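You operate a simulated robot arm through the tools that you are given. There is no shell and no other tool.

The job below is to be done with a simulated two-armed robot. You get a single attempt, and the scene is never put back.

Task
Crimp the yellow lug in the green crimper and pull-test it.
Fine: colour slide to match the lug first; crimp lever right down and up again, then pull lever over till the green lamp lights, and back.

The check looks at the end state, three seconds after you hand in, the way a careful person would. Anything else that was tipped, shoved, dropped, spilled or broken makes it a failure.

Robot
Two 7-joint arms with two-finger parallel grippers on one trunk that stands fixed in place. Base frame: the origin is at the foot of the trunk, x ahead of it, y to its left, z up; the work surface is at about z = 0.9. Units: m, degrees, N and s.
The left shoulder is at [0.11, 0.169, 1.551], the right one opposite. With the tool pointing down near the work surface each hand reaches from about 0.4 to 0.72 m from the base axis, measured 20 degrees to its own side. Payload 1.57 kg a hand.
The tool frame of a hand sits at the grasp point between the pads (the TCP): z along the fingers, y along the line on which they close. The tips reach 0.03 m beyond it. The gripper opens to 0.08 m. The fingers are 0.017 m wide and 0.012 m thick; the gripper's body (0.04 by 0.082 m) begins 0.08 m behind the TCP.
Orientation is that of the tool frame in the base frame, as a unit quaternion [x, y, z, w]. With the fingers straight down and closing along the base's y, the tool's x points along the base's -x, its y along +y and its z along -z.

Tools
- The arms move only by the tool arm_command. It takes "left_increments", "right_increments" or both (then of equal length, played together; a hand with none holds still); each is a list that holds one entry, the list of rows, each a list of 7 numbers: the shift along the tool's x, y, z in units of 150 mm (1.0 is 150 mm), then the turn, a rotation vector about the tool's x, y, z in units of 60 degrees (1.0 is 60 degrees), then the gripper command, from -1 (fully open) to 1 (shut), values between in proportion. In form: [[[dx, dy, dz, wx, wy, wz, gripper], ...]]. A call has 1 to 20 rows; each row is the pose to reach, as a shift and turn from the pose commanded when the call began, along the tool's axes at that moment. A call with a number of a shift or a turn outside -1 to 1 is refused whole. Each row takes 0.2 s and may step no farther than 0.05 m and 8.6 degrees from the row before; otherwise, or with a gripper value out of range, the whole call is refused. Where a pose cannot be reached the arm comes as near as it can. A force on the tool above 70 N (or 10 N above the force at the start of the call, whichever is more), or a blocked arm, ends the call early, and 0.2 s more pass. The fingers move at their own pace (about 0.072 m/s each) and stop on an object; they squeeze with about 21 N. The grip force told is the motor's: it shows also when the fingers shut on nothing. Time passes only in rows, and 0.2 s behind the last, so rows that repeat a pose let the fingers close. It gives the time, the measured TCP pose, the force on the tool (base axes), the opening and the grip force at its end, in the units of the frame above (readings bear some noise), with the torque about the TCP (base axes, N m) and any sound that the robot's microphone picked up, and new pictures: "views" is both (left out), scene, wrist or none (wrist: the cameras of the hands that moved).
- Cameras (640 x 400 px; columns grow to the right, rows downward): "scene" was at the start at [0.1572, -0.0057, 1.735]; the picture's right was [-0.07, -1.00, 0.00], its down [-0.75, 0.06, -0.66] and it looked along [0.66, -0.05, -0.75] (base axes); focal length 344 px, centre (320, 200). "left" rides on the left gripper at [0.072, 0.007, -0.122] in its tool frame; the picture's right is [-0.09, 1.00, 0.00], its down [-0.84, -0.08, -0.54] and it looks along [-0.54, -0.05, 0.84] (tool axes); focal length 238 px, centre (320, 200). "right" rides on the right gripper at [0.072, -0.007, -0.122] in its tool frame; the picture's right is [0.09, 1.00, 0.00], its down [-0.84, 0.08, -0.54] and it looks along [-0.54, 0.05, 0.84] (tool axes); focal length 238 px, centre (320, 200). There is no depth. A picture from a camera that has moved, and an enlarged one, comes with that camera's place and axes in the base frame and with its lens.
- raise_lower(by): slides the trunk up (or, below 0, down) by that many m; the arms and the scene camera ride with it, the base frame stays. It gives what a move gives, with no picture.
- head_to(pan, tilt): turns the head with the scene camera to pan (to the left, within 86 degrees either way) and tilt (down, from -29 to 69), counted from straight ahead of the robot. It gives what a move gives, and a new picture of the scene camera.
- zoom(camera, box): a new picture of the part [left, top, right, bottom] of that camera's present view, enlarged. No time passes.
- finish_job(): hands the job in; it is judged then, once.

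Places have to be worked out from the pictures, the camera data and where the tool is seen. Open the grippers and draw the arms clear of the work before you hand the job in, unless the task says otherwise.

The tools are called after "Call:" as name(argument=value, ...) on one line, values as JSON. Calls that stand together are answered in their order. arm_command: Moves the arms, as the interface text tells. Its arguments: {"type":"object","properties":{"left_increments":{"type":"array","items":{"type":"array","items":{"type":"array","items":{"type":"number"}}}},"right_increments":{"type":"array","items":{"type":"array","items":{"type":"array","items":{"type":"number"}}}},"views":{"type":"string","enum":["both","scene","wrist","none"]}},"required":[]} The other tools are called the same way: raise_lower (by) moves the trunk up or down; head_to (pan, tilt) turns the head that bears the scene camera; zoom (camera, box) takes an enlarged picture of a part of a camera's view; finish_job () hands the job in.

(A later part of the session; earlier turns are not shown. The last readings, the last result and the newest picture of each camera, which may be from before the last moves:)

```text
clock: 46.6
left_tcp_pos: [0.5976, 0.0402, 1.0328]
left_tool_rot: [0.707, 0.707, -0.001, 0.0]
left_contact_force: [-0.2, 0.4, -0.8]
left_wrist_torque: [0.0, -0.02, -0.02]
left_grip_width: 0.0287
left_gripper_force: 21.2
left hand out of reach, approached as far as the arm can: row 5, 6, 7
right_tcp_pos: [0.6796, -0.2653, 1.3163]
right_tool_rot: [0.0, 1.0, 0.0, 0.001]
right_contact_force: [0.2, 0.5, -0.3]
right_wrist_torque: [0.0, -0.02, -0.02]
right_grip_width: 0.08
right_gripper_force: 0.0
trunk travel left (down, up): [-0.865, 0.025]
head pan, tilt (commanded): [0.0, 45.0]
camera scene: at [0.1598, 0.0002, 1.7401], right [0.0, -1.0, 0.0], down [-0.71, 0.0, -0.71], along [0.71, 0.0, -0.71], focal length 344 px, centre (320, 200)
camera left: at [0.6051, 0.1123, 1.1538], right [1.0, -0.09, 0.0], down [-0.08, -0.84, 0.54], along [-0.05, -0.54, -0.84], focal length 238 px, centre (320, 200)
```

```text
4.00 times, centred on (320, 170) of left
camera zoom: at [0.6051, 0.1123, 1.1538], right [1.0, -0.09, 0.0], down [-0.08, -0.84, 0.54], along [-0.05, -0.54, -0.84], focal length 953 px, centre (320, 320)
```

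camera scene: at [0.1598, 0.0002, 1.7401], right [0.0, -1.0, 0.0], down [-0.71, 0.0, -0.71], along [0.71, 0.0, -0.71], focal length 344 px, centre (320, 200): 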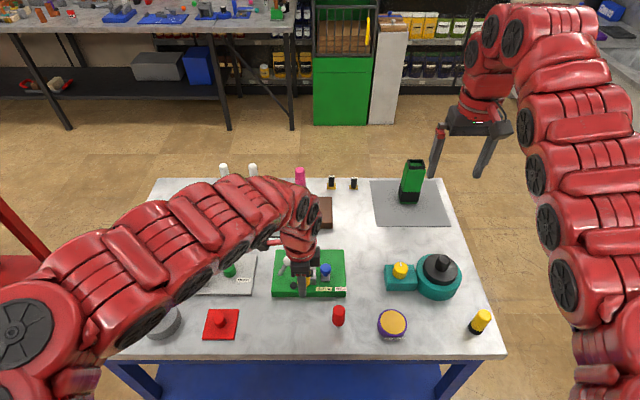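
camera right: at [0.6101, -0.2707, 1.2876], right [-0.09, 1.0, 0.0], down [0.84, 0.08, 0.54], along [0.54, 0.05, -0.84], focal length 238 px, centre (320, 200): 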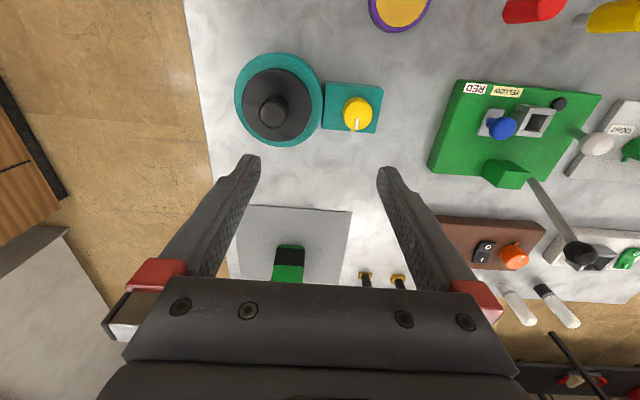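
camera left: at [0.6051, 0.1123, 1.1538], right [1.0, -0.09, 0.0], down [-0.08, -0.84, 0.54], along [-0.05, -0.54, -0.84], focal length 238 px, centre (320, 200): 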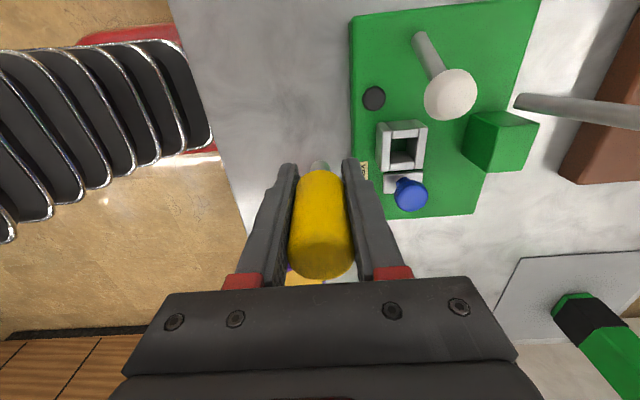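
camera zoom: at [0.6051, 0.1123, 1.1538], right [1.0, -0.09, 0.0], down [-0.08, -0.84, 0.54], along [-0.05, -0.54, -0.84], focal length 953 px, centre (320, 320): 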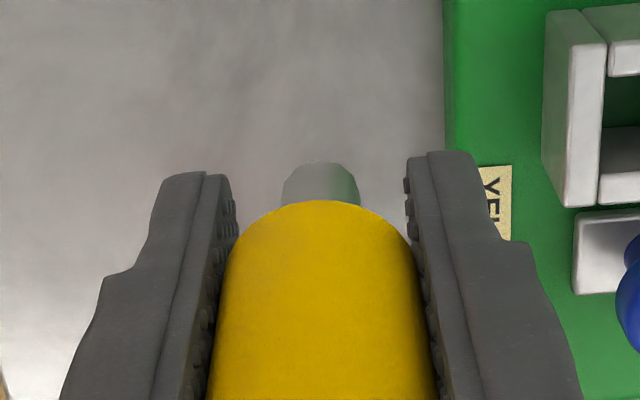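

The turned wrist limits how far back this hand can come. I turn it back by about 54° and move to (0.575, 0.055), over free table in front of the crimper.

Call:
arm_command(left_increments=[[[0.0, 0.0, 0, 0, 0, -0.127, 1], [0.02, -0.03, 0, 0, 0, -0.254, 1], [0.04, -0.06, 0, 0, 0, -0.381, 1], [0.06, -0.09, 0, 0, 0, -0.508, 1], [0.08, -0.12, 0, 0, 0, -0.635, 1], [0.099, -0.151, 0, 0, 0, -0.762, 1], [0.099, -0.151, 0, 0, 0, -0.89, 1], [0.099, -0.151, 0, 0, 0, -0.89, 1]]], views="both")

```text
clock: 48.5
left_tcp_pos: [0.5961, 0.0498, 1.0242]
left_tool_rot: [0.313, 0.95, -0.001, 0.0]
left_contact_force: [-0.3, 0.0, -0.9]
left_wrist_torque: [0.01, -0.04, 0.0]
left_grip_width: 0.029
left_gripper_force: 21.5
left hand out of reach, approached as far as the arm can: row 2, 3, 4, 5, 6, 7, 8
right_tcp_pos: [0.6805, -0.2647, 1.3165]
right_tool_rot: [0.0, 1.0, 0.001, 0.001]
right_contact_force: [0.9, -0.5, -0.1]
right_wrist_torque: [-0.02, 0.04, 0.02]
right_grip_width: 0.08
right_gripper_force: 0.1
trunk travel left (down, up): [-0.865, 0.025]
head pan, tilt (commanded): [0.0, 45.0]
camera scene: at [0.1604, 0.0001, 1.74], right [0.0, -1.0, 0.0], down [-0.71, 0.0, -0.71], along [0.71, 0.0, -0.71], focal length 344 px, centre (320, 200)
camera left: at [0.5426, 0.0979, 1.1451], right [0.67, 0.75, 0.0], down [0.63, -0.56, 0.54], along [0.4, -0.36, -0.84], focal length 238 px, centre (320, 200)
```

scene: 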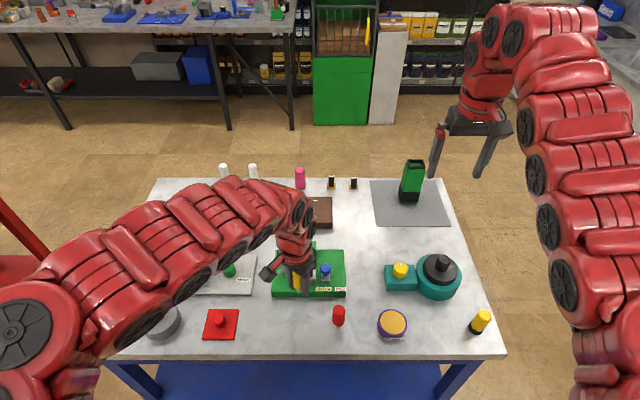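
left: 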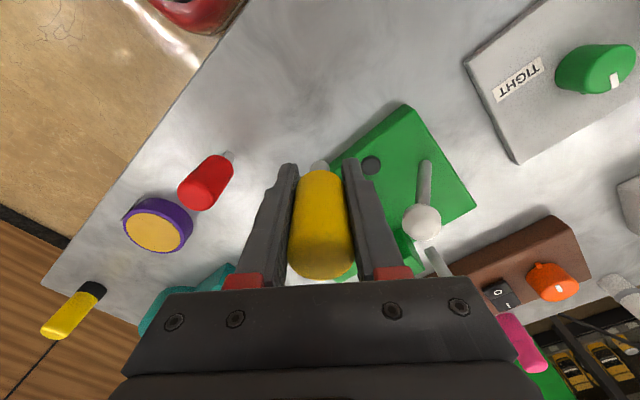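

The lug is over free table at (0.596, 0.050). I turn the rest of the way to the default orientation, easing back and down a little.

Call:
arm_command(left_increments=[[[0, 0, 0.0, 0, 0, -0.12, 1], [0.02, -0.015, 0.06, 0, 0, -0.24, 1], [0.04, -0.03, 0.12, 0, 0, -0.36, 1], [0.06, -0.045, 0.18, 0, 0, -0.48, 1], [0.086, -0.063, 0.24, 0, 0, -0.608, 1], [0.086, -0.063, 0.267, 0, 0, -0.608, 1]]], views="both")

```text
clock: 49.9
left_tcp_pos: [0.581, 0.0511, 0.9853]
left_tool_rot: [0.0, 1.0, -0.001, -0.002]
left_contact_force: [-0.5, 0.1, -0.7]
left_wrist_torque: [0.0, 0.01, 0.0]
left_grip_width: 0.029
left_gripper_force: 20.9
right_tcp_pos: [0.6808, -0.2643, 1.3159]
right_tool_rot: [0.0, 1.0, -0.001, 0.0]
right_contact_force: [-0.4, 0.1, 0.4]
right_wrist_torque: [0.0, 0.01, -0.02]
right_grip_width: 0.0799
right_gripper_force: 0.1
trunk travel left (down, up): [-0.865, 0.025]
head pan, tilt (commanded): [0.0, 45.0]
camera scene: at [0.1607, 0.0003, 1.74], right [0.0, -1.0, 0.0], down [-0.71, 0.0, -0.71], along [0.71, 0.0, -0.71], focal length 344 px, centre (320, 200)
camera left: at [0.5093, 0.0564, 1.1058], right [0.09, 1.0, 0.0], down [0.84, -0.08, 0.54], along [0.54, -0.05, -0.84], focal length 238 px, centre (320, 200)
```

scene: 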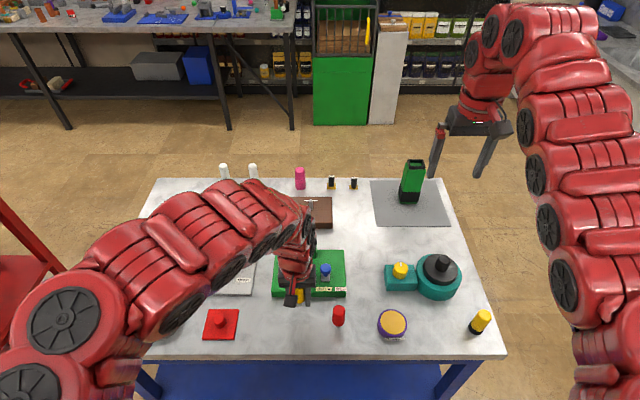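
left: 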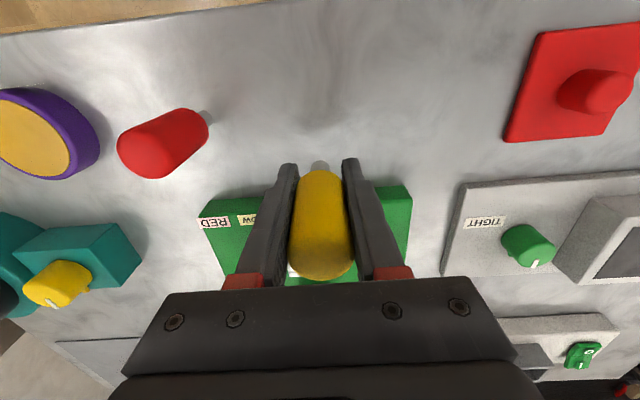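

The hand is back in its default orientation at (0.581, 0.051, 0.985). I lower the lug to the table in small steps, watching for contact.

Call:
arm_command(left_increments=[[[0, 0, 0.1, 0, 0, 0, 1], [0, 0, 0.18, 0, 0, 0, 1], [0, 0, 0.25, 0, 0, 0, 1], [0, 0, 0.29, 0, 0, 0, 1], [0, 0, 0.315, 0, 0, 0, 1]]], views="wrist")

Call:
zoom(camera="right", box=[500, 0, 640, 100])

Call:
zoom(camera="left", box=[270, 120, 370, 220])

Call:
zoom(camera="scene", box=[260, 260, 340, 330])

```text
clock: 51.0
left_tcp_pos: [0.5813, 0.0506, 0.937]
left_tool_rot: [0.002, 1.0, 0.0, 0.0]
left_contact_force: [0.4, 0.4, -1.6]
left_wrist_torque: [-0.02, 0.0, 0.01]
left_grip_width: 0.0291
left_gripper_force: 20.8
right_tcp_pos: [0.681, -0.2648, 1.3145]
right_tool_rot: [0.0, 1.0, 0.0, 0.001]
right_contact_force: [0.7, 0.2, -0.1]
right_wrist_torque: [0.0, 0.01, -0.01]
right_grip_width: 0.08
right_gripper_force: 0.0
trunk travel left (down, up): [-0.865, 0.025]
head pan, tilt (commanded): [0.0, 45.0]
camera left: at [0.5095, 0.0566, 1.0587], right [0.09, 1.0, 0.0], down [0.84, -0.08, 0.54], along [0.54, -0.05, -0.84], focal length 238 px, centre (320, 200)
```

left: 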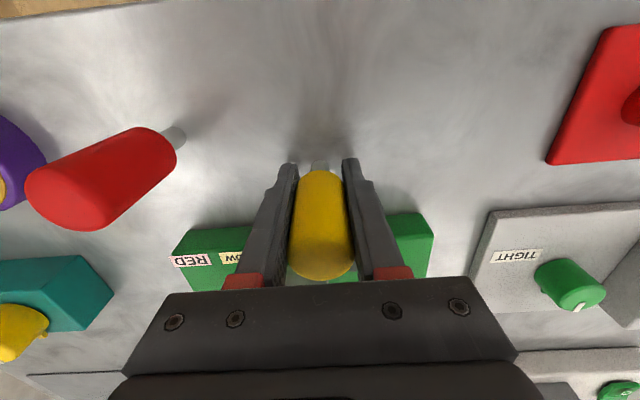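

```text
4.00 times, centred on (570, 50) of right
camera zoom: at [0.6103, -0.271, 1.4374], right [-0.09, 1.0, 0.0], down [0.84, 0.08, 0.54], along [0.54, 0.05, -0.84], focal length 953 px, centre (-680, 800)
```

zoom: 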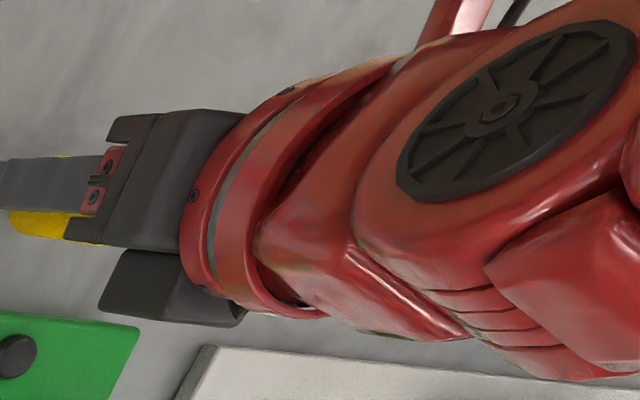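

```text
4.00 times, centred on (320, 170) of left
camera zoom: at [0.5095, 0.0566, 1.0587], right [0.09, 1.0, 0.0], down [0.84, -0.08, 0.54], along [0.54, -0.05, -0.84], focal length 953 px, centre (320, 320)
```

zoom: 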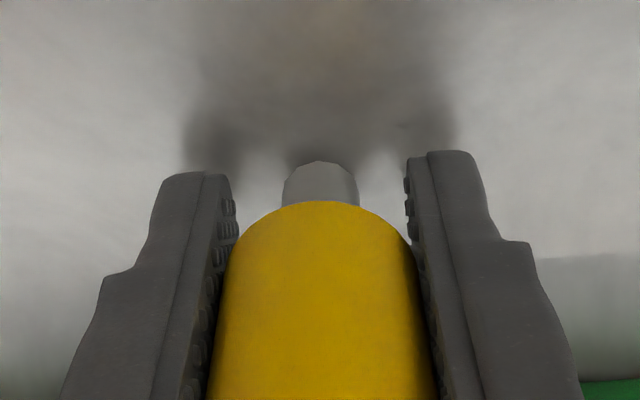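

```text
5.71 times, centred on (300, 295) of scene
camera zoom: at [0.1606, 0.0, 1.74], right [0.0, -1.0, 0.0], down [-0.71, 0.0, -0.71], along [0.71, 0.0, -0.71], focal length 1968 px, centre (434, -343)
```

zoom: 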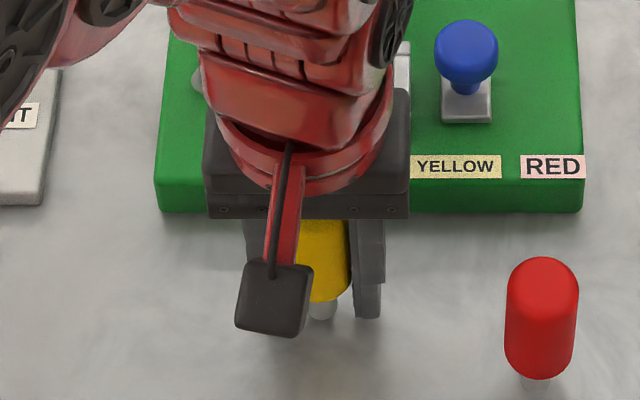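

No contact yet (force about 0). I go down in 1 mm steps until the lug touches.

Call:
arm_command(left_increments=[[[0, 0, 0.007, 0, 0, 0, 1], [0, 0, 0.013, 0, 0, 0, 1], [0, 0, 0.013, 0, 0, 0, 1]]], views="none")

Call:
zoom(camera="left", box=[270, 120, 370, 220])

```text
clock: 51.9
left_tcp_pos: [0.5804, 0.0514, 0.9358]
left_tool_rot: [0.001, 1.0, 0.0, -0.002]
left_contact_force: [-0.2, -0.4, -1.6]
left_wrist_torque: [0.03, 0.01, -0.01]
left_grip_width: 0.0288
left_gripper_force: 21.7
right_tcp_pos: [0.6822, -0.2648, 1.3163]
right_tool_rot: [0.0, 1.0, -0.001, -0.001]
right_contact_force: [0.3, 0.0, -0.1]
right_wrist_torque: [0.03, -0.02, -0.01]
right_grip_width: 0.0798
right_gripper_force: 0.0
trunk travel left (down, up): [-0.865, 0.025]
head pan, tilt (commanded): [0.0, 45.0]
```

```text
4.00 times, centred on (320, 170) of left
camera zoom: at [0.5093, 0.0571, 1.0571], right [0.09, 1.0, 0.0], down [0.84, -0.08, 0.54], along [0.54, -0.05, -0.84], focal length 953 px, centre (320, 320)
```

zoom: 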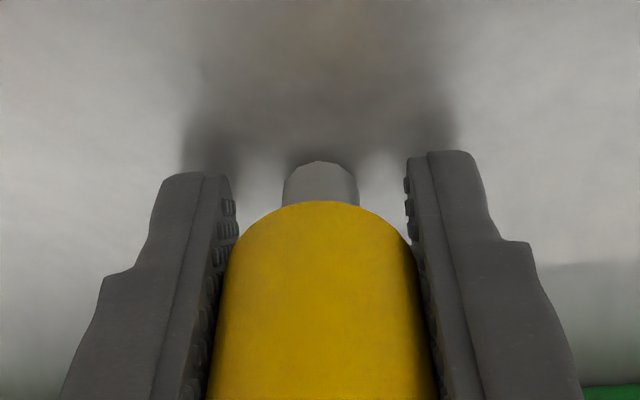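

Still no contact. I continue down another 2–3 mm in tiny steps.

Call:
arm_command(left_increments=[[[0, 0, 0.007, 0, 0, 0, 1], [0, 0, 0.014, 0, 0, 0, 1], [0, 0, 0.014, 0, 0, 0, 1]]], views="none")

Call:
zoom(camera="left", box=[270, 120, 370, 220])

```text
clock: 52.6
left_tcp_pos: [0.5806, 0.0513, 0.9338]
left_tool_rot: [0.001, 1.0, 0.001, 0.0]
left_contact_force: [-0.6, -0.6, -0.6]
left_wrist_torque: [0.02, 0.0, -0.02]
left_grip_width: 0.0288
left_gripper_force: 20.9
right_tcp_pos: [0.6818, -0.2639, 1.3145]
right_tool_rot: [0.0, 1.0, 0.0, 0.0]
right_contact_force: [0.0, -0.1, 0.0]
right_wrist_torque: [0.01, 0.01, -0.02]
right_grip_width: 0.0803
right_gripper_force: 0.0
trunk travel left (down, up): [-0.865, 0.025]
head pan, tilt (commanded): [0.0, 45.0]
```

```text
4.00 times, centred on (320, 170) of left
camera zoom: at [0.5095, 0.0572, 1.0547], right [0.09, 1.0, 0.0], down [0.84, -0.08, 0.54], along [0.54, -0.05, -0.84], focal length 953 px, centre (320, 320)
```

zoom: 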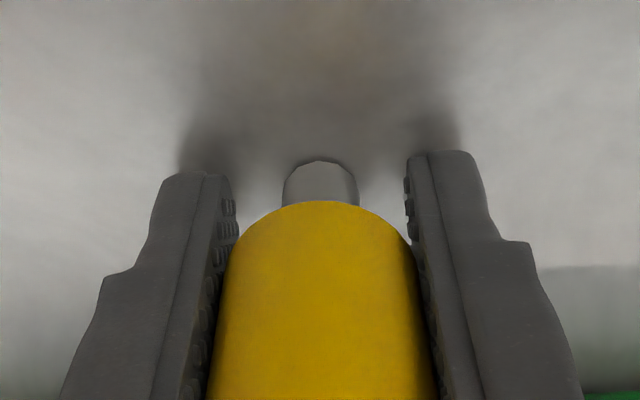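

The shadow at the shank's foot has almost closed. I take one more 1.5 mm step.

Call:
arm_command(left_increments=[[[0, 0, 0.005, 0, 0, 0, 1], [0, 0, 0.01, 0, 0, 0, 1], [0, 0, 0.01, 0, 0, 0, 1]]], views="none")

Call:
zoom(camera="left", box=[270, 120, 370, 220])

```text
clock: 53.5
left_tcp_pos: [0.5808, 0.053, 0.9322]
left_tool_rot: [0.001, 1.0, 0.0, 0.0]
left_contact_force: [1.3, 3.1, 6.5]
left_wrist_torque: [0.09, -0.12, 0.04]
left_grip_width: 0.0291
left_gripper_force: 21.1
right_tcp_pos: [0.6803, -0.2649, 1.3161]
right_tool_rot: [0.0, 1.0, 0.0, 0.0]
right_contact_force: [-0.5, 0.3, 0.3]
right_wrist_torque: [-0.01, 0.0, 0.0]
right_grip_width: 0.08
right_gripper_force: 0.1
trunk travel left (down, up): [-0.865, 0.025]
head pan, tilt (commanded): [0.0, 45.0]
```

```text
4.00 times, centred on (320, 170) of left
camera zoom: at [0.5093, 0.0571, 1.0537], right [0.09, 1.0, 0.0], down [0.84, -0.08, 0.54], along [0.54, -0.05, -0.84], focal length 953 px, centre (320, 320)
```

zoom: 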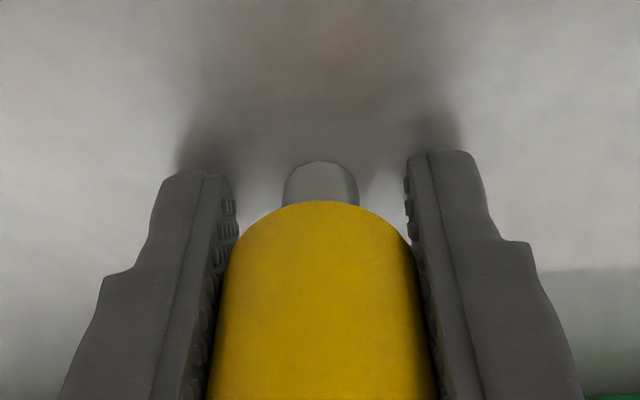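

Contact: 6.5 N upward, so the lug stands on the table with its foot 32 mm below the TCP. I open the fingers gently.

Call:
arm_command(left_increments=[[[0, 0, -0.004, 0, 0, 0, 0.3], [0, 0, -0.004, 0, 0, 0, 0.1], [0, 0, -0.004, 0, 0, 0, -0.1], [0, 0, -0.004, 0, 0, 0, -0.4], [0, 0, -0.004, 0, 0, 0, -0.7], [0, 0, -0.004, 0, 0, 0, -0.7]]], views="both")

Call:
zoom(camera="left", box=[250, 100, 390, 240])

```text
clock: 54.9
left_tcp_pos: [0.5798, 0.0506, 0.933]
left_tool_rot: [0.002, 1.0, 0.0, -0.001]
left_contact_force: [-0.7, -0.5, 0.0]
left_wrist_torque: [0.03, -0.04, 0.0]
left_grip_width: 0.0684
left_gripper_force: 0.0
right_tcp_pos: [0.6809, -0.2646, 1.3165]
right_tool_rot: [0.001, 1.0, 0.0, 0.0]
right_contact_force: [0.1, -0.2, -0.6]
right_wrist_torque: [0.02, 0.0, -0.03]
right_grip_width: 0.0797
right_gripper_force: 0.0
trunk travel left (down, up): [-0.865, 0.025]
head pan, tilt (commanded): [0.0, 45.0]
camera scene: at [0.1603, 0.0001, 1.7401], right [0.0, -1.0, 0.0], down [-0.71, 0.0, -0.71], along [0.71, 0.0, -0.71], focal length 344 px, centre (320, 200)
camera left: at [0.5086, 0.0565, 1.0529], right [0.09, 1.0, 0.0], down [0.84, -0.08, 0.54], along [0.54, -0.05, -0.84], focal length 238 px, centre (320, 200)
```

scene: 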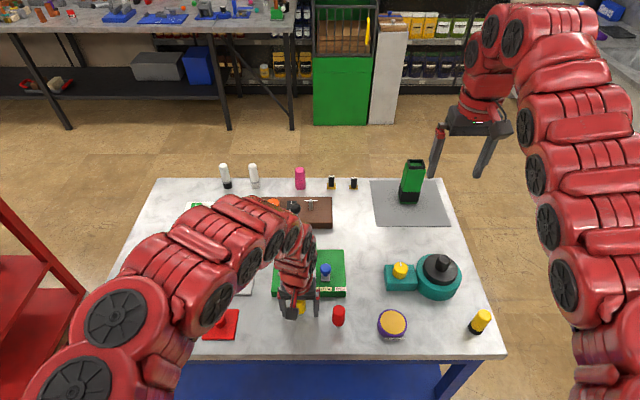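
left: 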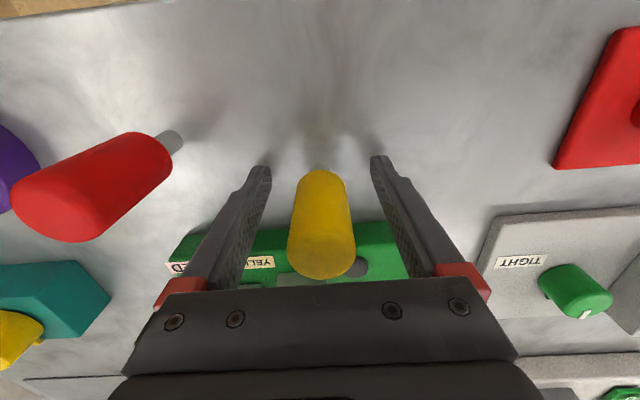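

```text
2.86 times, centred on (320, 170) of left
camera zoom: at [0.5086, 0.0565, 1.0529], right [0.09, 1.0, 0.0], down [0.84, -0.08, 0.54], along [0.54, -0.05, -0.84], focal length 681 px, centre (320, 286)
```

zoom: 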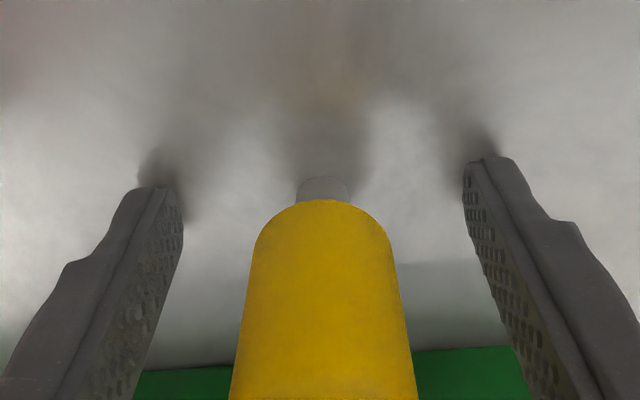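

The lug stands upright between the open fingers. I raise the hand 95 mm and then lower the trunk 60 mm, which leaves the pads around the upper half of the lug and gives better reach for the nest.

Call:
arm_command(left_increments=[[[0, 0, -0.15, 0, 0, 0, -0.7], [0, 0, -0.3, 0, 0, 0, -0.7], [0, 0, -0.45, 0, 0, 0, -0.7], [0, 0, -0.633, 0, 0, 0, -0.7], [0, 0, -0.633, 0, 0, 0, -0.7]]], views="wrist")

Call:
raise_lower(by=-0.06)

Call:
zoom(camera="left", box=[220, 80, 420, 280])

Call:
zoom(camera="scene", box=[240, 230, 360, 340])

```text
clock: 56.0
left_tcp_pos: [0.5921, 0.0465, 1.0174]
left_tool_rot: [0.001, 1.0, 0.001, -0.003]
left_contact_force: [-0.4, -0.2, -0.5]
left_wrist_torque: [0.01, 0.0, 0.0]
left_grip_width: 0.068
left_gripper_force: 0.0
left hand out of reach, approached as far as the arm can: row 3, 4, 5
right_tcp_pos: [0.6811, -0.2658, 1.3153]
right_tool_rot: [0.001, 1.0, -0.001, 0.0]
right_contact_force: [0.6, -0.2, -0.3]
right_wrist_torque: [-0.02, -0.03, 0.0]
right_grip_width: 0.08
right_gripper_force: 0.0
trunk travel left (down, up): [-0.865, 0.025]
head pan, tilt (commanded): [0.0, 45.0]
camera left: at [0.5205, 0.0512, 1.1401], right [0.09, 1.0, 0.0], down [0.84, -0.08, 0.54], along [0.54, -0.05, -0.84], focal length 238 px, centre (320, 200)
```

left: 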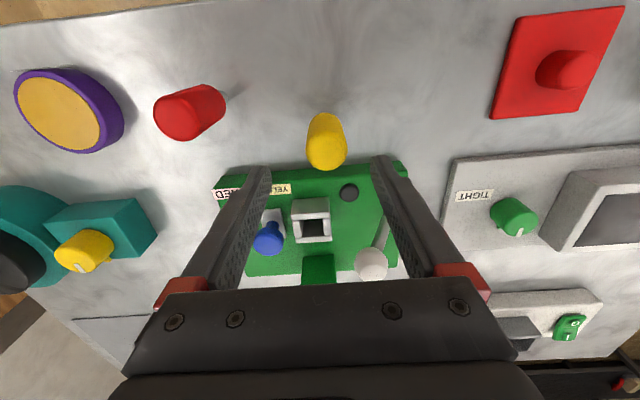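

```text
clock: 57.0
left_tcp_pos: [0.5922, 0.0462, 0.9593]
left_tool_rot: [0.002, 1.0, 0.0, -0.001]
left_contact_force: [0.6, 0.5, 0.1]
left_wrist_torque: [0.01, -0.02, -0.01]
left_grip_width: 0.0681
left_gripper_force: 0.0
right_tcp_pos: [0.6802, -0.2649, 1.2561]
right_tool_rot: [0.0, 1.0, -0.001, 0.001]
right_contact_force: [0.4, 0.2, 0.3]
right_wrist_torque: [-0.02, 0.0, 0.0]
right_grip_width: 0.0799
right_gripper_force: 0.0
trunk travel left (down, up): [-0.805, 0.085]
head pan, tilt (commanded): [0.0, 45.0]
```

```text
2.00 times, centred on (320, 180) of left
camera zoom: at [0.5201, 0.0519, 1.0803], right [0.09, 1.0, 0.0], down [0.84, -0.08, 0.54], along [0.54, -0.05, -0.84], focal length 477 px, centre (320, 240)
```

zoom: 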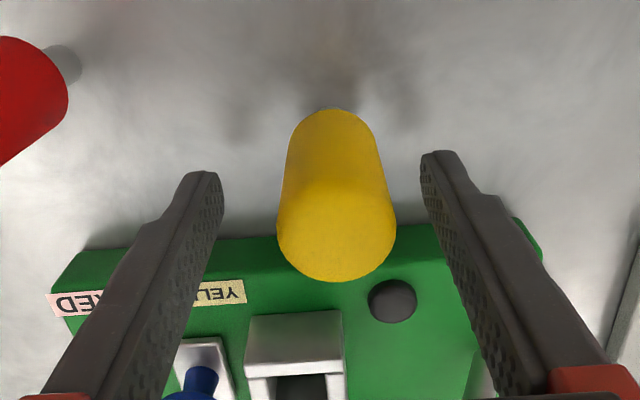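

```text
3.64 times, centred on (300, 285) of scene
camera zoom: at [0.16, 0.0001, 1.6801], right [0.0, -1.0, 0.0], down [-0.71, 0.0, -0.71], along [0.71, 0.0, -0.71], focal length 1252 px, centre (393, -109)
```

zoom: 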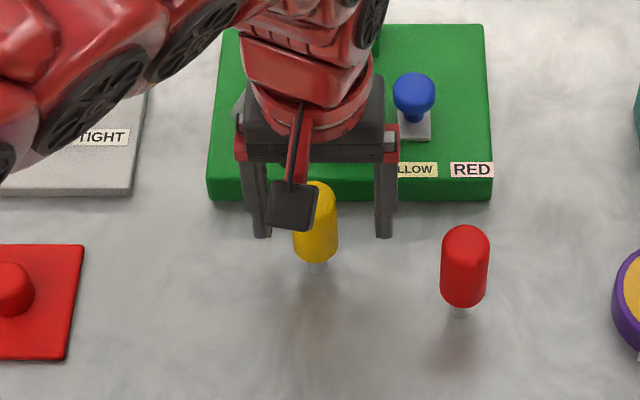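

The hand drifted forward to (0.592, 0.046) at its inner reach limit; the lug, untouched, stands at about (0.578, 0.051). For picking I need the trunk higher, so I raise it to the top and then approach the lug low.

Call:
raise_lower(by=0.085)

Call:
arm_command(left_increments=[[[0, 0.01, 0.15, 0, 0, 0, -0.7], [0, 0.02, 0.3, 0, 0, 0, -0.7], [0.0, 0.03, 0.42, 0, 0, 0, -0.7], [0.03, 0.03, 0.5, 0, 0, 0, -0.7], [0.06, 0.03, 0.5, 0, 0, 0, -0.7], [0.09, 0.03, 0.5, 0, 0, 0, -0.7], [0.09, 0.03, 0.5, 0, 0, 0, -0.7]]], views="wrist")

Call:
zoom(camera="left", box=[220, 80, 420, 280])

```text
clock: 58.3
left_tcp_pos: [0.5914, 0.0445, 1.0445]
left_tool_rot: [0.001, 1.0, 0.001, -0.001]
left_contact_force: [0.6, 0.4, -0.1]
left_wrist_torque: [-0.01, -0.05, 0.0]
left_grip_width: 0.0679
left_gripper_force: 0.0
right_tcp_pos: [0.681, -0.2639, 1.3401]
right_tool_rot: [0.0, 1.0, 0.0, 0.001]
right_contact_force: [0.4, -0.3, 0.4]
right_wrist_torque: [-0.01, -0.04, 0.01]
right_grip_width: 0.0802
right_gripper_force: 0.1
trunk travel left (down, up): [-0.89, 0.0]
head pan, tilt (commanded): [0.0, 45.0]
```

```text
clock: 59.9
left_tcp_pos: [0.5786, 0.0502, 0.9681]
left_tool_rot: [0.001, 1.0, 0.0, -0.001]
left_contact_force: [-1.5, -0.8, 0.3]
left_wrist_torque: [-0.02, 0.01, -0.02]
left_grip_width: 0.0679
left_gripper_force: 0.1
right_tcp_pos: [0.6797, -0.2641, 1.3413]
right_tool_rot: [0.0, 1.0, 0.0, 0.0]
right_contact_force: [-0.3, -0.4, 1.4]
right_wrist_torque: [-0.02, -0.05, 0.01]
right_grip_width: 0.08
right_gripper_force: 0.0
trunk travel left (down, up): [-0.89, 0.0]
head pan, tilt (commanded): [0.0, 45.0]
camera left: at [0.5061, 0.0562, 1.0901], right [0.09, 1.0, 0.0], down [0.84, -0.08, 0.54], along [0.54, -0.05, -0.84], focal length 238 px, centre (320, 200)
```

left: 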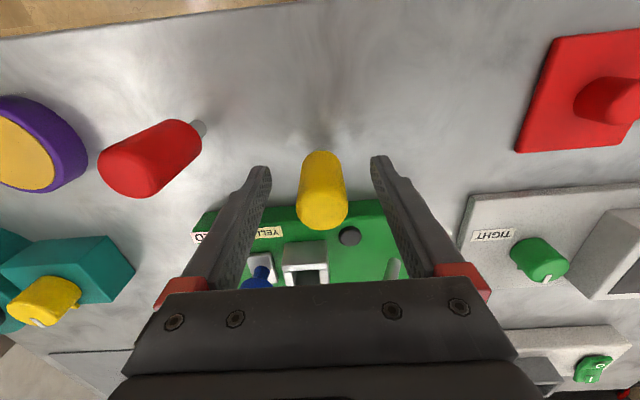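

```text
2.00 times, centred on (320, 180) of left
camera zoom: at [0.5061, 0.0562, 1.0901], right [0.09, 1.0, 0.0], down [0.84, -0.08, 0.54], along [0.54, -0.05, -0.84], focal length 477 px, centre (320, 240)
```

zoom: 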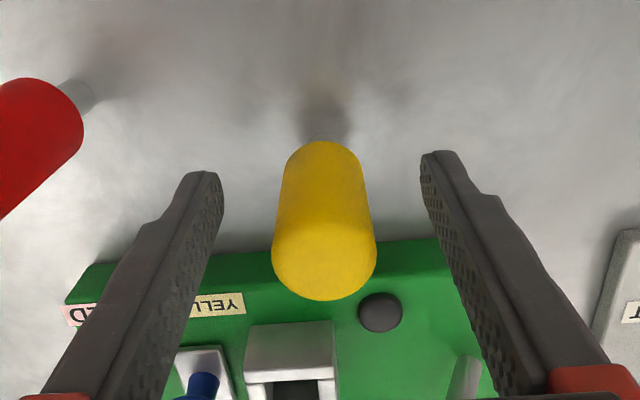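

The TCP at (0.5786, 0.0502, 0.968) is well centred on the lug. I close the grip.

Call:
arm_command(left_increments=[[[0, 0.004, 0, 0, 0, 0, -0.2], [0, 0.004, 0, 0, 0, 0, 0.1], [0, 0.004, 0, 0, 0, 0, 0.4], [0, 0.004, 0, 0, 0, 0, 0.8], [0, 0.004, 0, 0, 0, 0, 1], [0, 0.004, 0, 0, 0, 0, 1]]], views="wrist")

```text
clock: 61.3
left_tcp_pos: [0.5782, 0.0506, 0.9697]
left_tool_rot: [0.002, 1.0, 0.0, -0.001]
left_contact_force: [0.5, -0.6, 0.6]
left_wrist_torque: [-0.01, 0.02, 0.0]
left_grip_width: 0.0288
left_gripper_force: 21.3
right_tcp_pos: [0.6799, -0.2651, 1.3411]
right_tool_rot: [0.001, 1.0, 0.0, -0.001]
right_contact_force: [0.4, -0.6, -0.5]
right_wrist_torque: [0.01, -0.01, -0.06]
right_grip_width: 0.08
right_gripper_force: 0.1
trunk travel left (down, up): [-0.89, 0.0]
head pan, tilt (commanded): [0.0, 45.0]
camera left: at [0.5061, 0.0568, 1.0904], right [0.09, 1.0, 0.0], down [0.84, -0.08, 0.54], along [0.54, -0.05, -0.84], focal length 238 px, centre (320, 200)
```

left: 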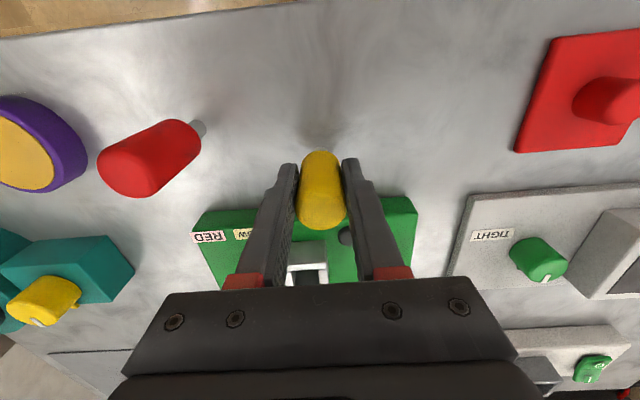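

Gripped at z 0.9685, so the lug's foot is 68 mm below the TCP. I lift while moving outward.

Call:
arm_command(left_increments=[[[0, 0, -0.12, 0, 0, 0, 1], [-0.03, 0, -0.24, 0, 0, 0, 1], [-0.09, 0, -0.36, 0, 0, 0.08, 1], [-0.16, -0.02, -0.46, 0, 0, 0.2, 1], [-0.24, -0.035, -0.54, 0, 0, 0.32, 1], [-0.3, -0.05, -0.54, 0, 0, 0.44, 1], [-0.36, -0.07, -0.54, 0, 0, 0.56, 1], [-0.36, -0.07, -0.54, 0, 0, 0.56, 1]]], views="both")

```text
clock: 63.1
left_tcp_pos: [0.6328, 0.0404, 1.0495]
left_tool_rot: [0.29, 0.957, 0.0, -0.001]
left_contact_force: [-0.2, 0.4, -1.5]
left_wrist_torque: [-0.02, -0.01, -0.01]
left_grip_width: 0.0286
left_gripper_force: 20.9
right_tcp_pos: [0.6809, -0.2652, 1.3395]
right_tool_rot: [0.001, 1.0, 0.001, -0.001]
right_contact_force: [-0.5, -0.5, -0.1]
right_wrist_torque: [0.05, 0.0, -0.02]
right_grip_width: 0.0797
right_gripper_force: 0.0
trunk travel left (down, up): [-0.89, 0.0]
head pan, tilt (commanded): [0.0, 45.0]
camera scene: at [0.1603, -0.0001, 1.765], right [0.0, -1.0, 0.0], down [-0.71, 0.0, -0.71], along [0.71, 0.0, -0.71], focal length 344 px, centre (320, 200)
camera left: at [0.5764, 0.0844, 1.1708], right [0.63, 0.78, 0.0], down [0.65, -0.53, 0.54], along [0.42, -0.34, -0.84], focal length 238 px, centre (320, 200)
```

scene: 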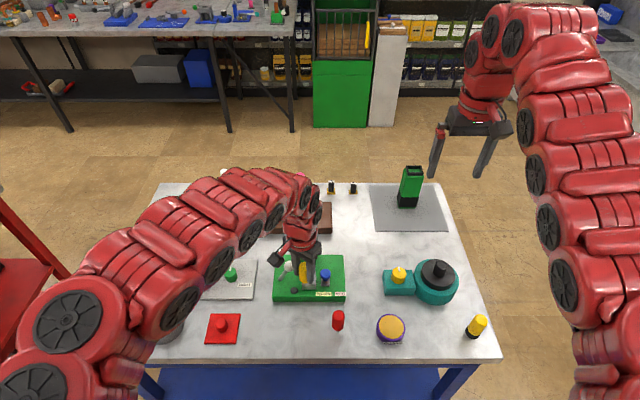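
left: 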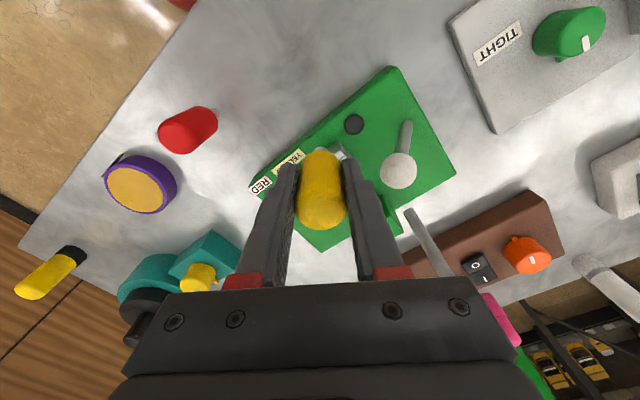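

The grip holds with the lug at (0.633, 0.040). I finish turning to 90° and go to a high hover over the nest, so the trunk can then come down for comfortable reach.

Call:
arm_command(left_increments=[[[-0.03, 0.01, -0.06, 0, 0, 0.118, 1], [-0.06, 0.02, -0.12, 0, 0, 0.236, 1], [-0.1, 0.033, -0.18, 0, 0, 0.354, 1], [-0.14, 0.046, -0.24, 0, 0, 0.472, 1], [-0.18, 0.06, -0.3, 0, 0, 0.59, 1], [-0.22, 0.075, -0.36, 0, 0, 0.708, 1], [-0.256, 0.087, -0.403, 0, 0, 0.826, 1], [-0.256, 0.087, -0.403, 0, 0, 0.938, 1], [-0.256, 0.087, -0.403, 0, 0, 0.938, 1]]], views="none")

Call:
raise_lower(by=-0.085)

Call:
zoom(camera="scene", box=[280, 220, 350, 290])

Call:
zoom(camera="left", box=[250, 100, 390, 240])

```text
clock: 65.1
left_tcp_pos: [0.6727, 0.0308, 1.1106]
left_tool_rot: [0.708, 0.706, -0.001, -0.002]
left_contact_force: [-0.1, -0.1, -0.6]
left_wrist_torque: [-0.02, 0.0, -0.01]
left_grip_width: 0.029
left_gripper_force: 20.6
right_tcp_pos: [0.6813, -0.2647, 1.3395]
right_tool_rot: [0.0, 1.0, 0.0, -0.001]
right_contact_force: [-0.3, 0.5, 0.3]
right_wrist_torque: [0.01, 0.0, -0.02]
right_grip_width: 0.0799
right_gripper_force: 0.0
trunk travel left (down, up): [-0.89, 0.0]
head pan, tilt (commanded): [0.0, 45.0]
```

```text
clock: 66.3
left_tcp_pos: [0.6718, 0.0306, 1.0268]
left_tool_rot: [0.707, 0.707, 0.0, 0.0]
left_contact_force: [-3.9, 1.2, 17.5]
left_wrist_torque: [-0.09, 0.26, -0.06]
left_grip_width: 0.0287
left_gripper_force: 21.2
right_tcp_pos: [0.6784, -0.2649, 1.2568]
right_tool_rot: [0.0, 1.0, 0.0, 0.001]
right_contact_force: [0.0, -0.1, -0.1]
right_wrist_torque: [0.01, 0.03, -0.03]
right_grip_width: 0.0801
right_gripper_force: 0.0
trunk travel left (down, up): [-0.805, 0.085]
head pan, tilt (commanded): [0.0, 45.0]
```

```text
5.71 times, centred on (315, 255) of scene
camera zoom: at [0.1586, 0.0001, 1.6805], right [0.0, -1.0, 0.0], down [-0.71, 0.0, -0.71], along [0.71, 0.0, -0.71], focal length 1968 px, centre (349, -114)
```

zoom: 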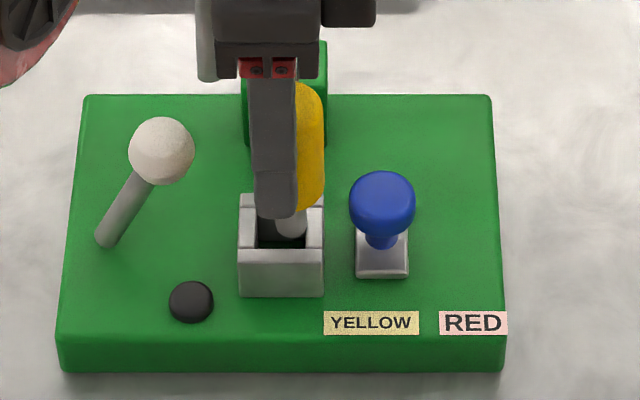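

```text
2.86 times, centred on (320, 170) of left
camera zoom: at [0.678, 0.1016, 1.1481], right [1.0, -0.09, 0.0], down [-0.08, -0.84, 0.54], along [-0.05, -0.54, -0.84], focal length 681 px, centre (320, 286)
```

zoom: 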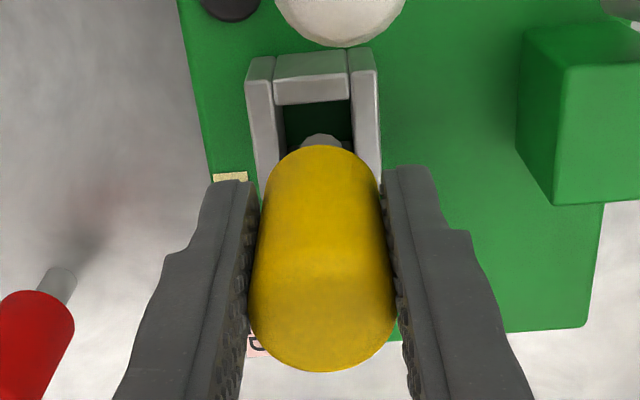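

The shank touched down early: 17 N at z 1.027, which puts the nest top near 0.958. The scene view shows the lug sits about 6 mm toward -y in the fingers, so it met the -y wall. I lift 12 mm and shift +y by 5.6 mm.

Call:
arm_command(left_increments=[[[0, 0, -0.04, 0, 0, 0, 1], [0, 0, -0.08, 0, 0, 0, 1], [0.02, 0, -0.1, 0, 0, 0, 1], [0.037, 0, -0.1, 0, 0, 0, 1], [0.037, 0, -0.1, 0, 0, 0, 1]]], views="none")

Call:
zoom(camera="scene", box=[290, 235, 340, 285])

Call:
zoom(camera="left", box=[270, 110, 370, 190])

Call:
zoom(camera="right", box=[470, 60, 590, 150])

```text
clock: 67.5
left_tcp_pos: [0.672, 0.0364, 1.0398]
left_tool_rot: [0.707, 0.707, 0.0, 0.0]
left_contact_force: [-0.3, -0.7, -1.5]
left_wrist_torque: [0.0, -0.02, -0.02]
left_grip_width: 0.0288
left_gripper_force: 20.7
right_tcp_pos: [0.68, -0.2637, 1.2556]
right_tool_rot: [0.001, 1.0, -0.001, 0.0]
right_contact_force: [1.0, -0.4, 0.2]
right_wrist_torque: [0.0, 0.04, 0.0]
right_grip_width: 0.0798
right_gripper_force: 0.0
trunk travel left (down, up): [-0.805, 0.085]
head pan, tilt (commanded): [0.0, 45.0]
```

```text
8.00 times, centred on (315, 260) of scene
camera zoom: at [0.1601, 0.0, 1.68], right [0.0, -1.0, 0.0], down [-0.71, 0.0, -0.71], along [0.71, 0.0, -0.71], focal length 2755 px, centre (360, -280)
```

zoom: 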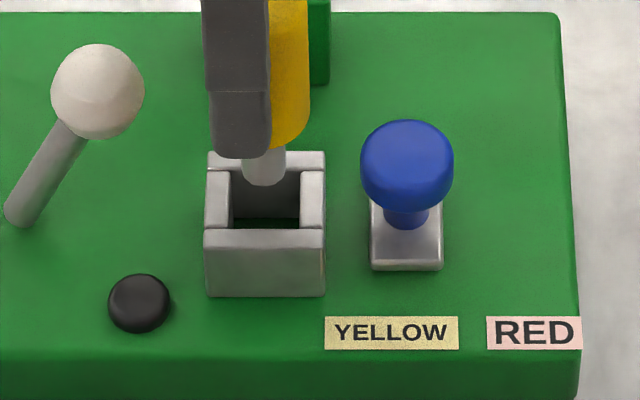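

```text
5.00 times, centred on (320, 150) of left
camera zoom: at [0.6789, 0.1064, 1.1613], right [1.0, -0.09, 0.0], down [-0.08, -0.84, 0.54], along [-0.05, -0.54, -0.84], focal length 1192 px, centre (320, 450)
```

zoom: 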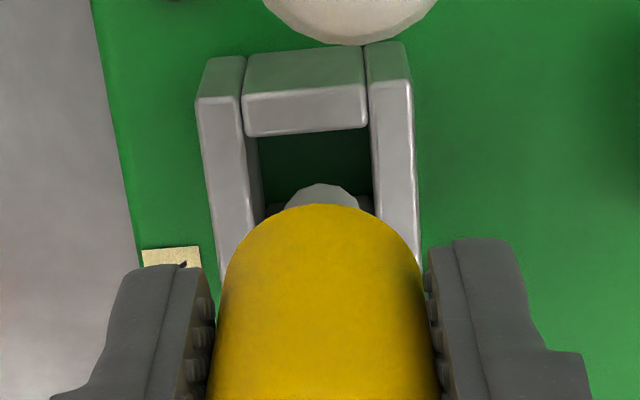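

```text
4.44 times, centred on (530, 105) of right
camera zoom: at [0.6099, -0.271, 1.3775], right [-0.09, 1.0, 0.0], down [0.84, 0.08, 0.54], along [0.54, 0.05, -0.84], focal length 1059 px, centre (-613, 622)
```

zoom: 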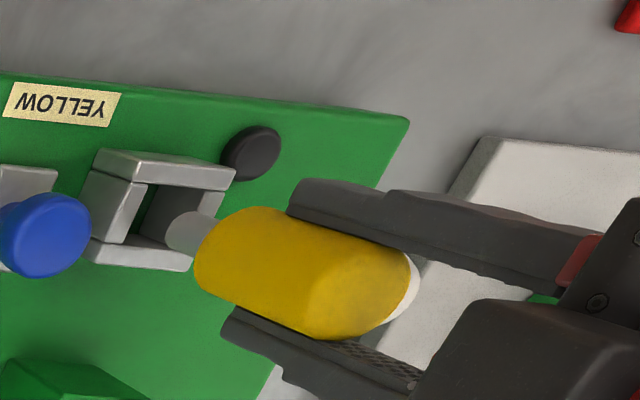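

The shank is now centred in y. The left and right cameras put it about 2 mm too far toward +x, so I shift -2 mm and lower 20 mm gently to see whether it enters.

Call:
arm_command(left_increments=[[[0, -0.0133, 0, 0, 0, 0, 1], [0, -0.0133, 0.04, 0, 0, 0, 1], [0, -0.0133, 0.075, 0, 0, 0, 1], [0, -0.0133, 0.105, 0, 0, 0, 1], [0, -0.0133, 0.132, 0, 0, 0, 1], [0, -0.0133, 0.132, 0, 0, 0, 1]]], views="none")

Call:
zoom(camera="scene", box=[290, 235, 340, 285])

Call:
zoom(camera="left", box=[270, 110, 370, 190])

```text
clock: 68.9
left_tcp_pos: [0.6703, 0.0342, 1.0206]
left_tool_rot: [0.707, 0.707, -0.001, -0.001]
left_contact_force: [0.3, -0.5, -0.8]
left_wrist_torque: [0.03, -0.02, -0.01]
left_grip_width: 0.0288
left_gripper_force: 20.6
right_tcp_pos: [0.6812, -0.2646, 1.2552]
right_tool_rot: [0.0, 1.0, -0.001, -0.001]
right_contact_force: [-0.5, -0.5, -0.4]
right_wrist_torque: [0.0, 0.03, -0.01]
right_grip_width: 0.0799
right_gripper_force: 0.0
trunk travel left (down, up): [-0.805, 0.085]
head pan, tilt (commanded): [0.0, 45.0]
```

```text
8.00 times, centred on (315, 260) of scene
camera zoom: at [0.1605, 0.0001, 1.68], right [0.0, -1.0, 0.0], down [-0.71, 0.0, -0.71], along [0.71, 0.0, -0.71], focal length 2755 px, centre (360, -280)
```

zoom: 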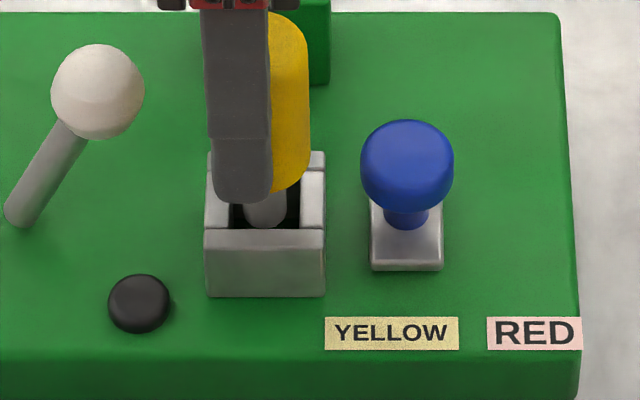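

```text
5.00 times, centred on (320, 150) of left
camera zoom: at [0.6775, 0.1065, 1.1407], right [1.0, -0.09, 0.0], down [-0.08, -0.84, 0.54], along [-0.05, -0.54, -0.84], focal length 1192 px, centre (320, 450)
```

zoom: 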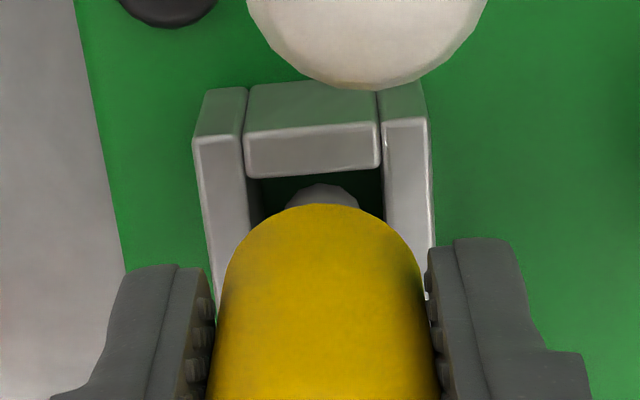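

No contact force, and the tip is now about 6 mm inside the nest. I continue down slowly.

Call:
arm_command(left_increments=[[[0, 0, 0.03, 0, 0, 0, 1], [0, 0, 0.06, 0, 0, 0, 1], [0, 0, 0.09, 0, 0, 0, 1], [0, 0, 0.115, 0, 0, 0, 1], [0, 0, 0.115, 0, 0, 0, 1]]], views="none")

Call:
zoom(camera="scene", box=[290, 235, 340, 285])

Call:
zoom(camera="left", box=[270, 100, 370, 180])

```text
clock: 70.1
left_tcp_pos: [0.669, 0.0359, 1.0015]
left_tool_rot: [0.707, 0.707, -0.001, -0.001]
left_contact_force: [-0.7, -0.6, -0.4]
left_wrist_torque: [0.01, -0.02, -0.02]
left_grip_width: 0.0288
left_gripper_force: 21.4
right_tcp_pos: [0.6809, -0.2646, 1.2561]
right_tool_rot: [0.0, 1.0, 0.001, 0.0]
right_contact_force: [-0.7, 0.4, -1.4]
right_wrist_torque: [-0.01, -0.02, 0.0]
right_grip_width: 0.0799
right_gripper_force: 0.0
trunk travel left (down, up): [-0.805, 0.085]
head pan, tilt (commanded): [0.0, 45.0]
```

```text
8.00 times, centred on (315, 260) of scene
camera zoom: at [0.1605, 0.0, 1.68], right [0.0, -1.0, 0.0], down [-0.71, 0.0, -0.71], along [0.71, 0.0, -0.71], focal length 2755 px, centre (360, -280)
```

zoom: 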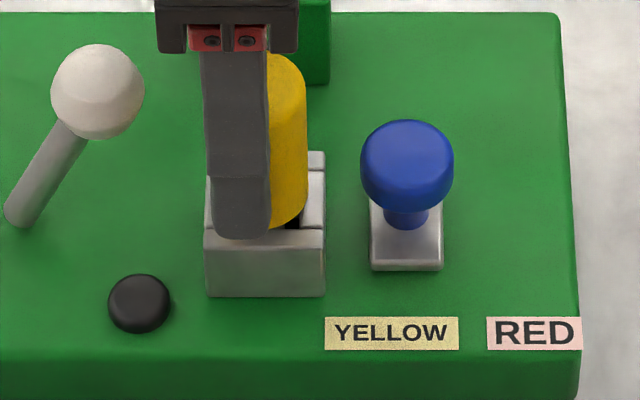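

```text
5.00 times, centred on (320, 140) of left
camera zoom: at [0.6766, 0.1073, 1.1232], right [1.0, -0.09, 0.0], down [-0.08, -0.84, 0.54], along [-0.05, -0.54, -0.84], focal length 1192 px, centre (320, 500)
```

zoom: 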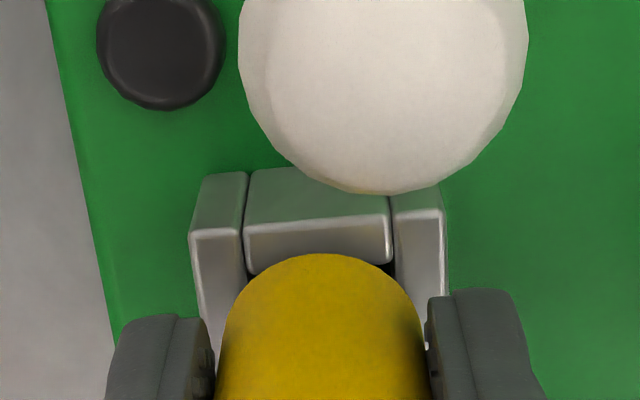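

The lug is almost fully in, with no side load. I take the last few millimetres in small steps until it seats.

Call:
arm_command(left_increments=[[[0, 0, 0.01, 0, 0, 0, 1], [0, 0, 0.02, 0, 0, 0, 1], [0, 0, 0.02, 0, 0, 0, 1]]], views="none")

Call:
zoom(camera="scene", box=[290, 235, 340, 285])

```text
clock: 70.9
left_tcp_pos: [0.6681, 0.0369, 1.0]
left_tool_rot: [0.706, 0.708, -0.001, -0.001]
left_contact_force: [-0.6, -0.3, -0.3]
left_wrist_torque: [0.01, -0.04, 0.03]
left_grip_width: 0.029
left_gripper_force: 21.1
right_tcp_pos: [0.6806, -0.2642, 1.2549]
right_tool_rot: [0.0, 1.0, 0.0, 0.0]
right_contact_force: [-0.8, 0.0, 0.0]
right_wrist_torque: [0.05, 0.02, -0.03]
right_grip_width: 0.08
right_gripper_force: 0.0
trunk travel left (down, up): [-0.805, 0.085]
head pan, tilt (commanded): [0.0, 45.0]
```

```text
8.00 times, centred on (315, 260) of scene
camera zoom: at [0.1605, 0.0, 1.68], right [0.0, -1.0, 0.0], down [-0.71, 0.0, -0.71], along [0.71, 0.0, -0.71], focal length 2755 px, centre (360, -280)
```

zoom: 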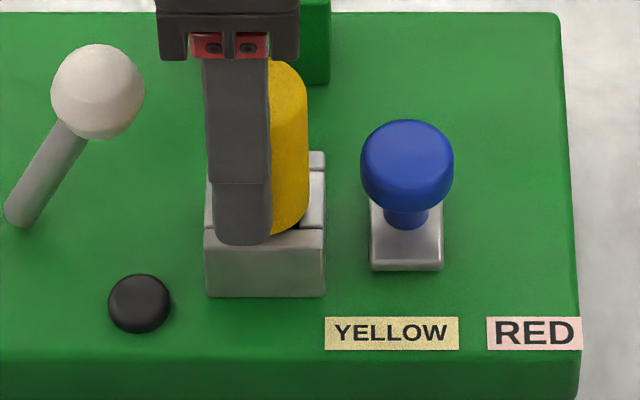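

Still no contact. I take two more small steps of 1.5 mm.

Call:
arm_command(left_increments=[[[0, 0, 0.01, 0, 0, 0, 1], [0, 0, 0.02, 0, 0, 0, 1], [0, 0, 0.02, 0, 0, 0, 1]]], views="none")

```text
clock: 71.7
left_tcp_pos: [0.6701, 0.0357, 0.9995]
left_tool_rot: [0.708, 0.707, 0.001, 0.0]
left_contact_force: [0.8, -1.5, 15.7]
left_wrist_torque: [-0.14, -0.01, 0.02]
left_grip_width: 0.0287
left_gripper_force: 20.8
right_tcp_pos: [0.6799, -0.2642, 1.2554]
right_tool_rot: [-0.001, 1.0, 0.0, 0.001]
right_contact_force: [0.2, -0.2, 0.3]
right_wrist_torque: [0.04, -0.01, -0.05]
right_grip_width: 0.0799
right_gripper_force: 0.0
trunk travel left (down, up): [-0.805, 0.085]
head pan, tilt (commanded): [0.0, 45.0]
```

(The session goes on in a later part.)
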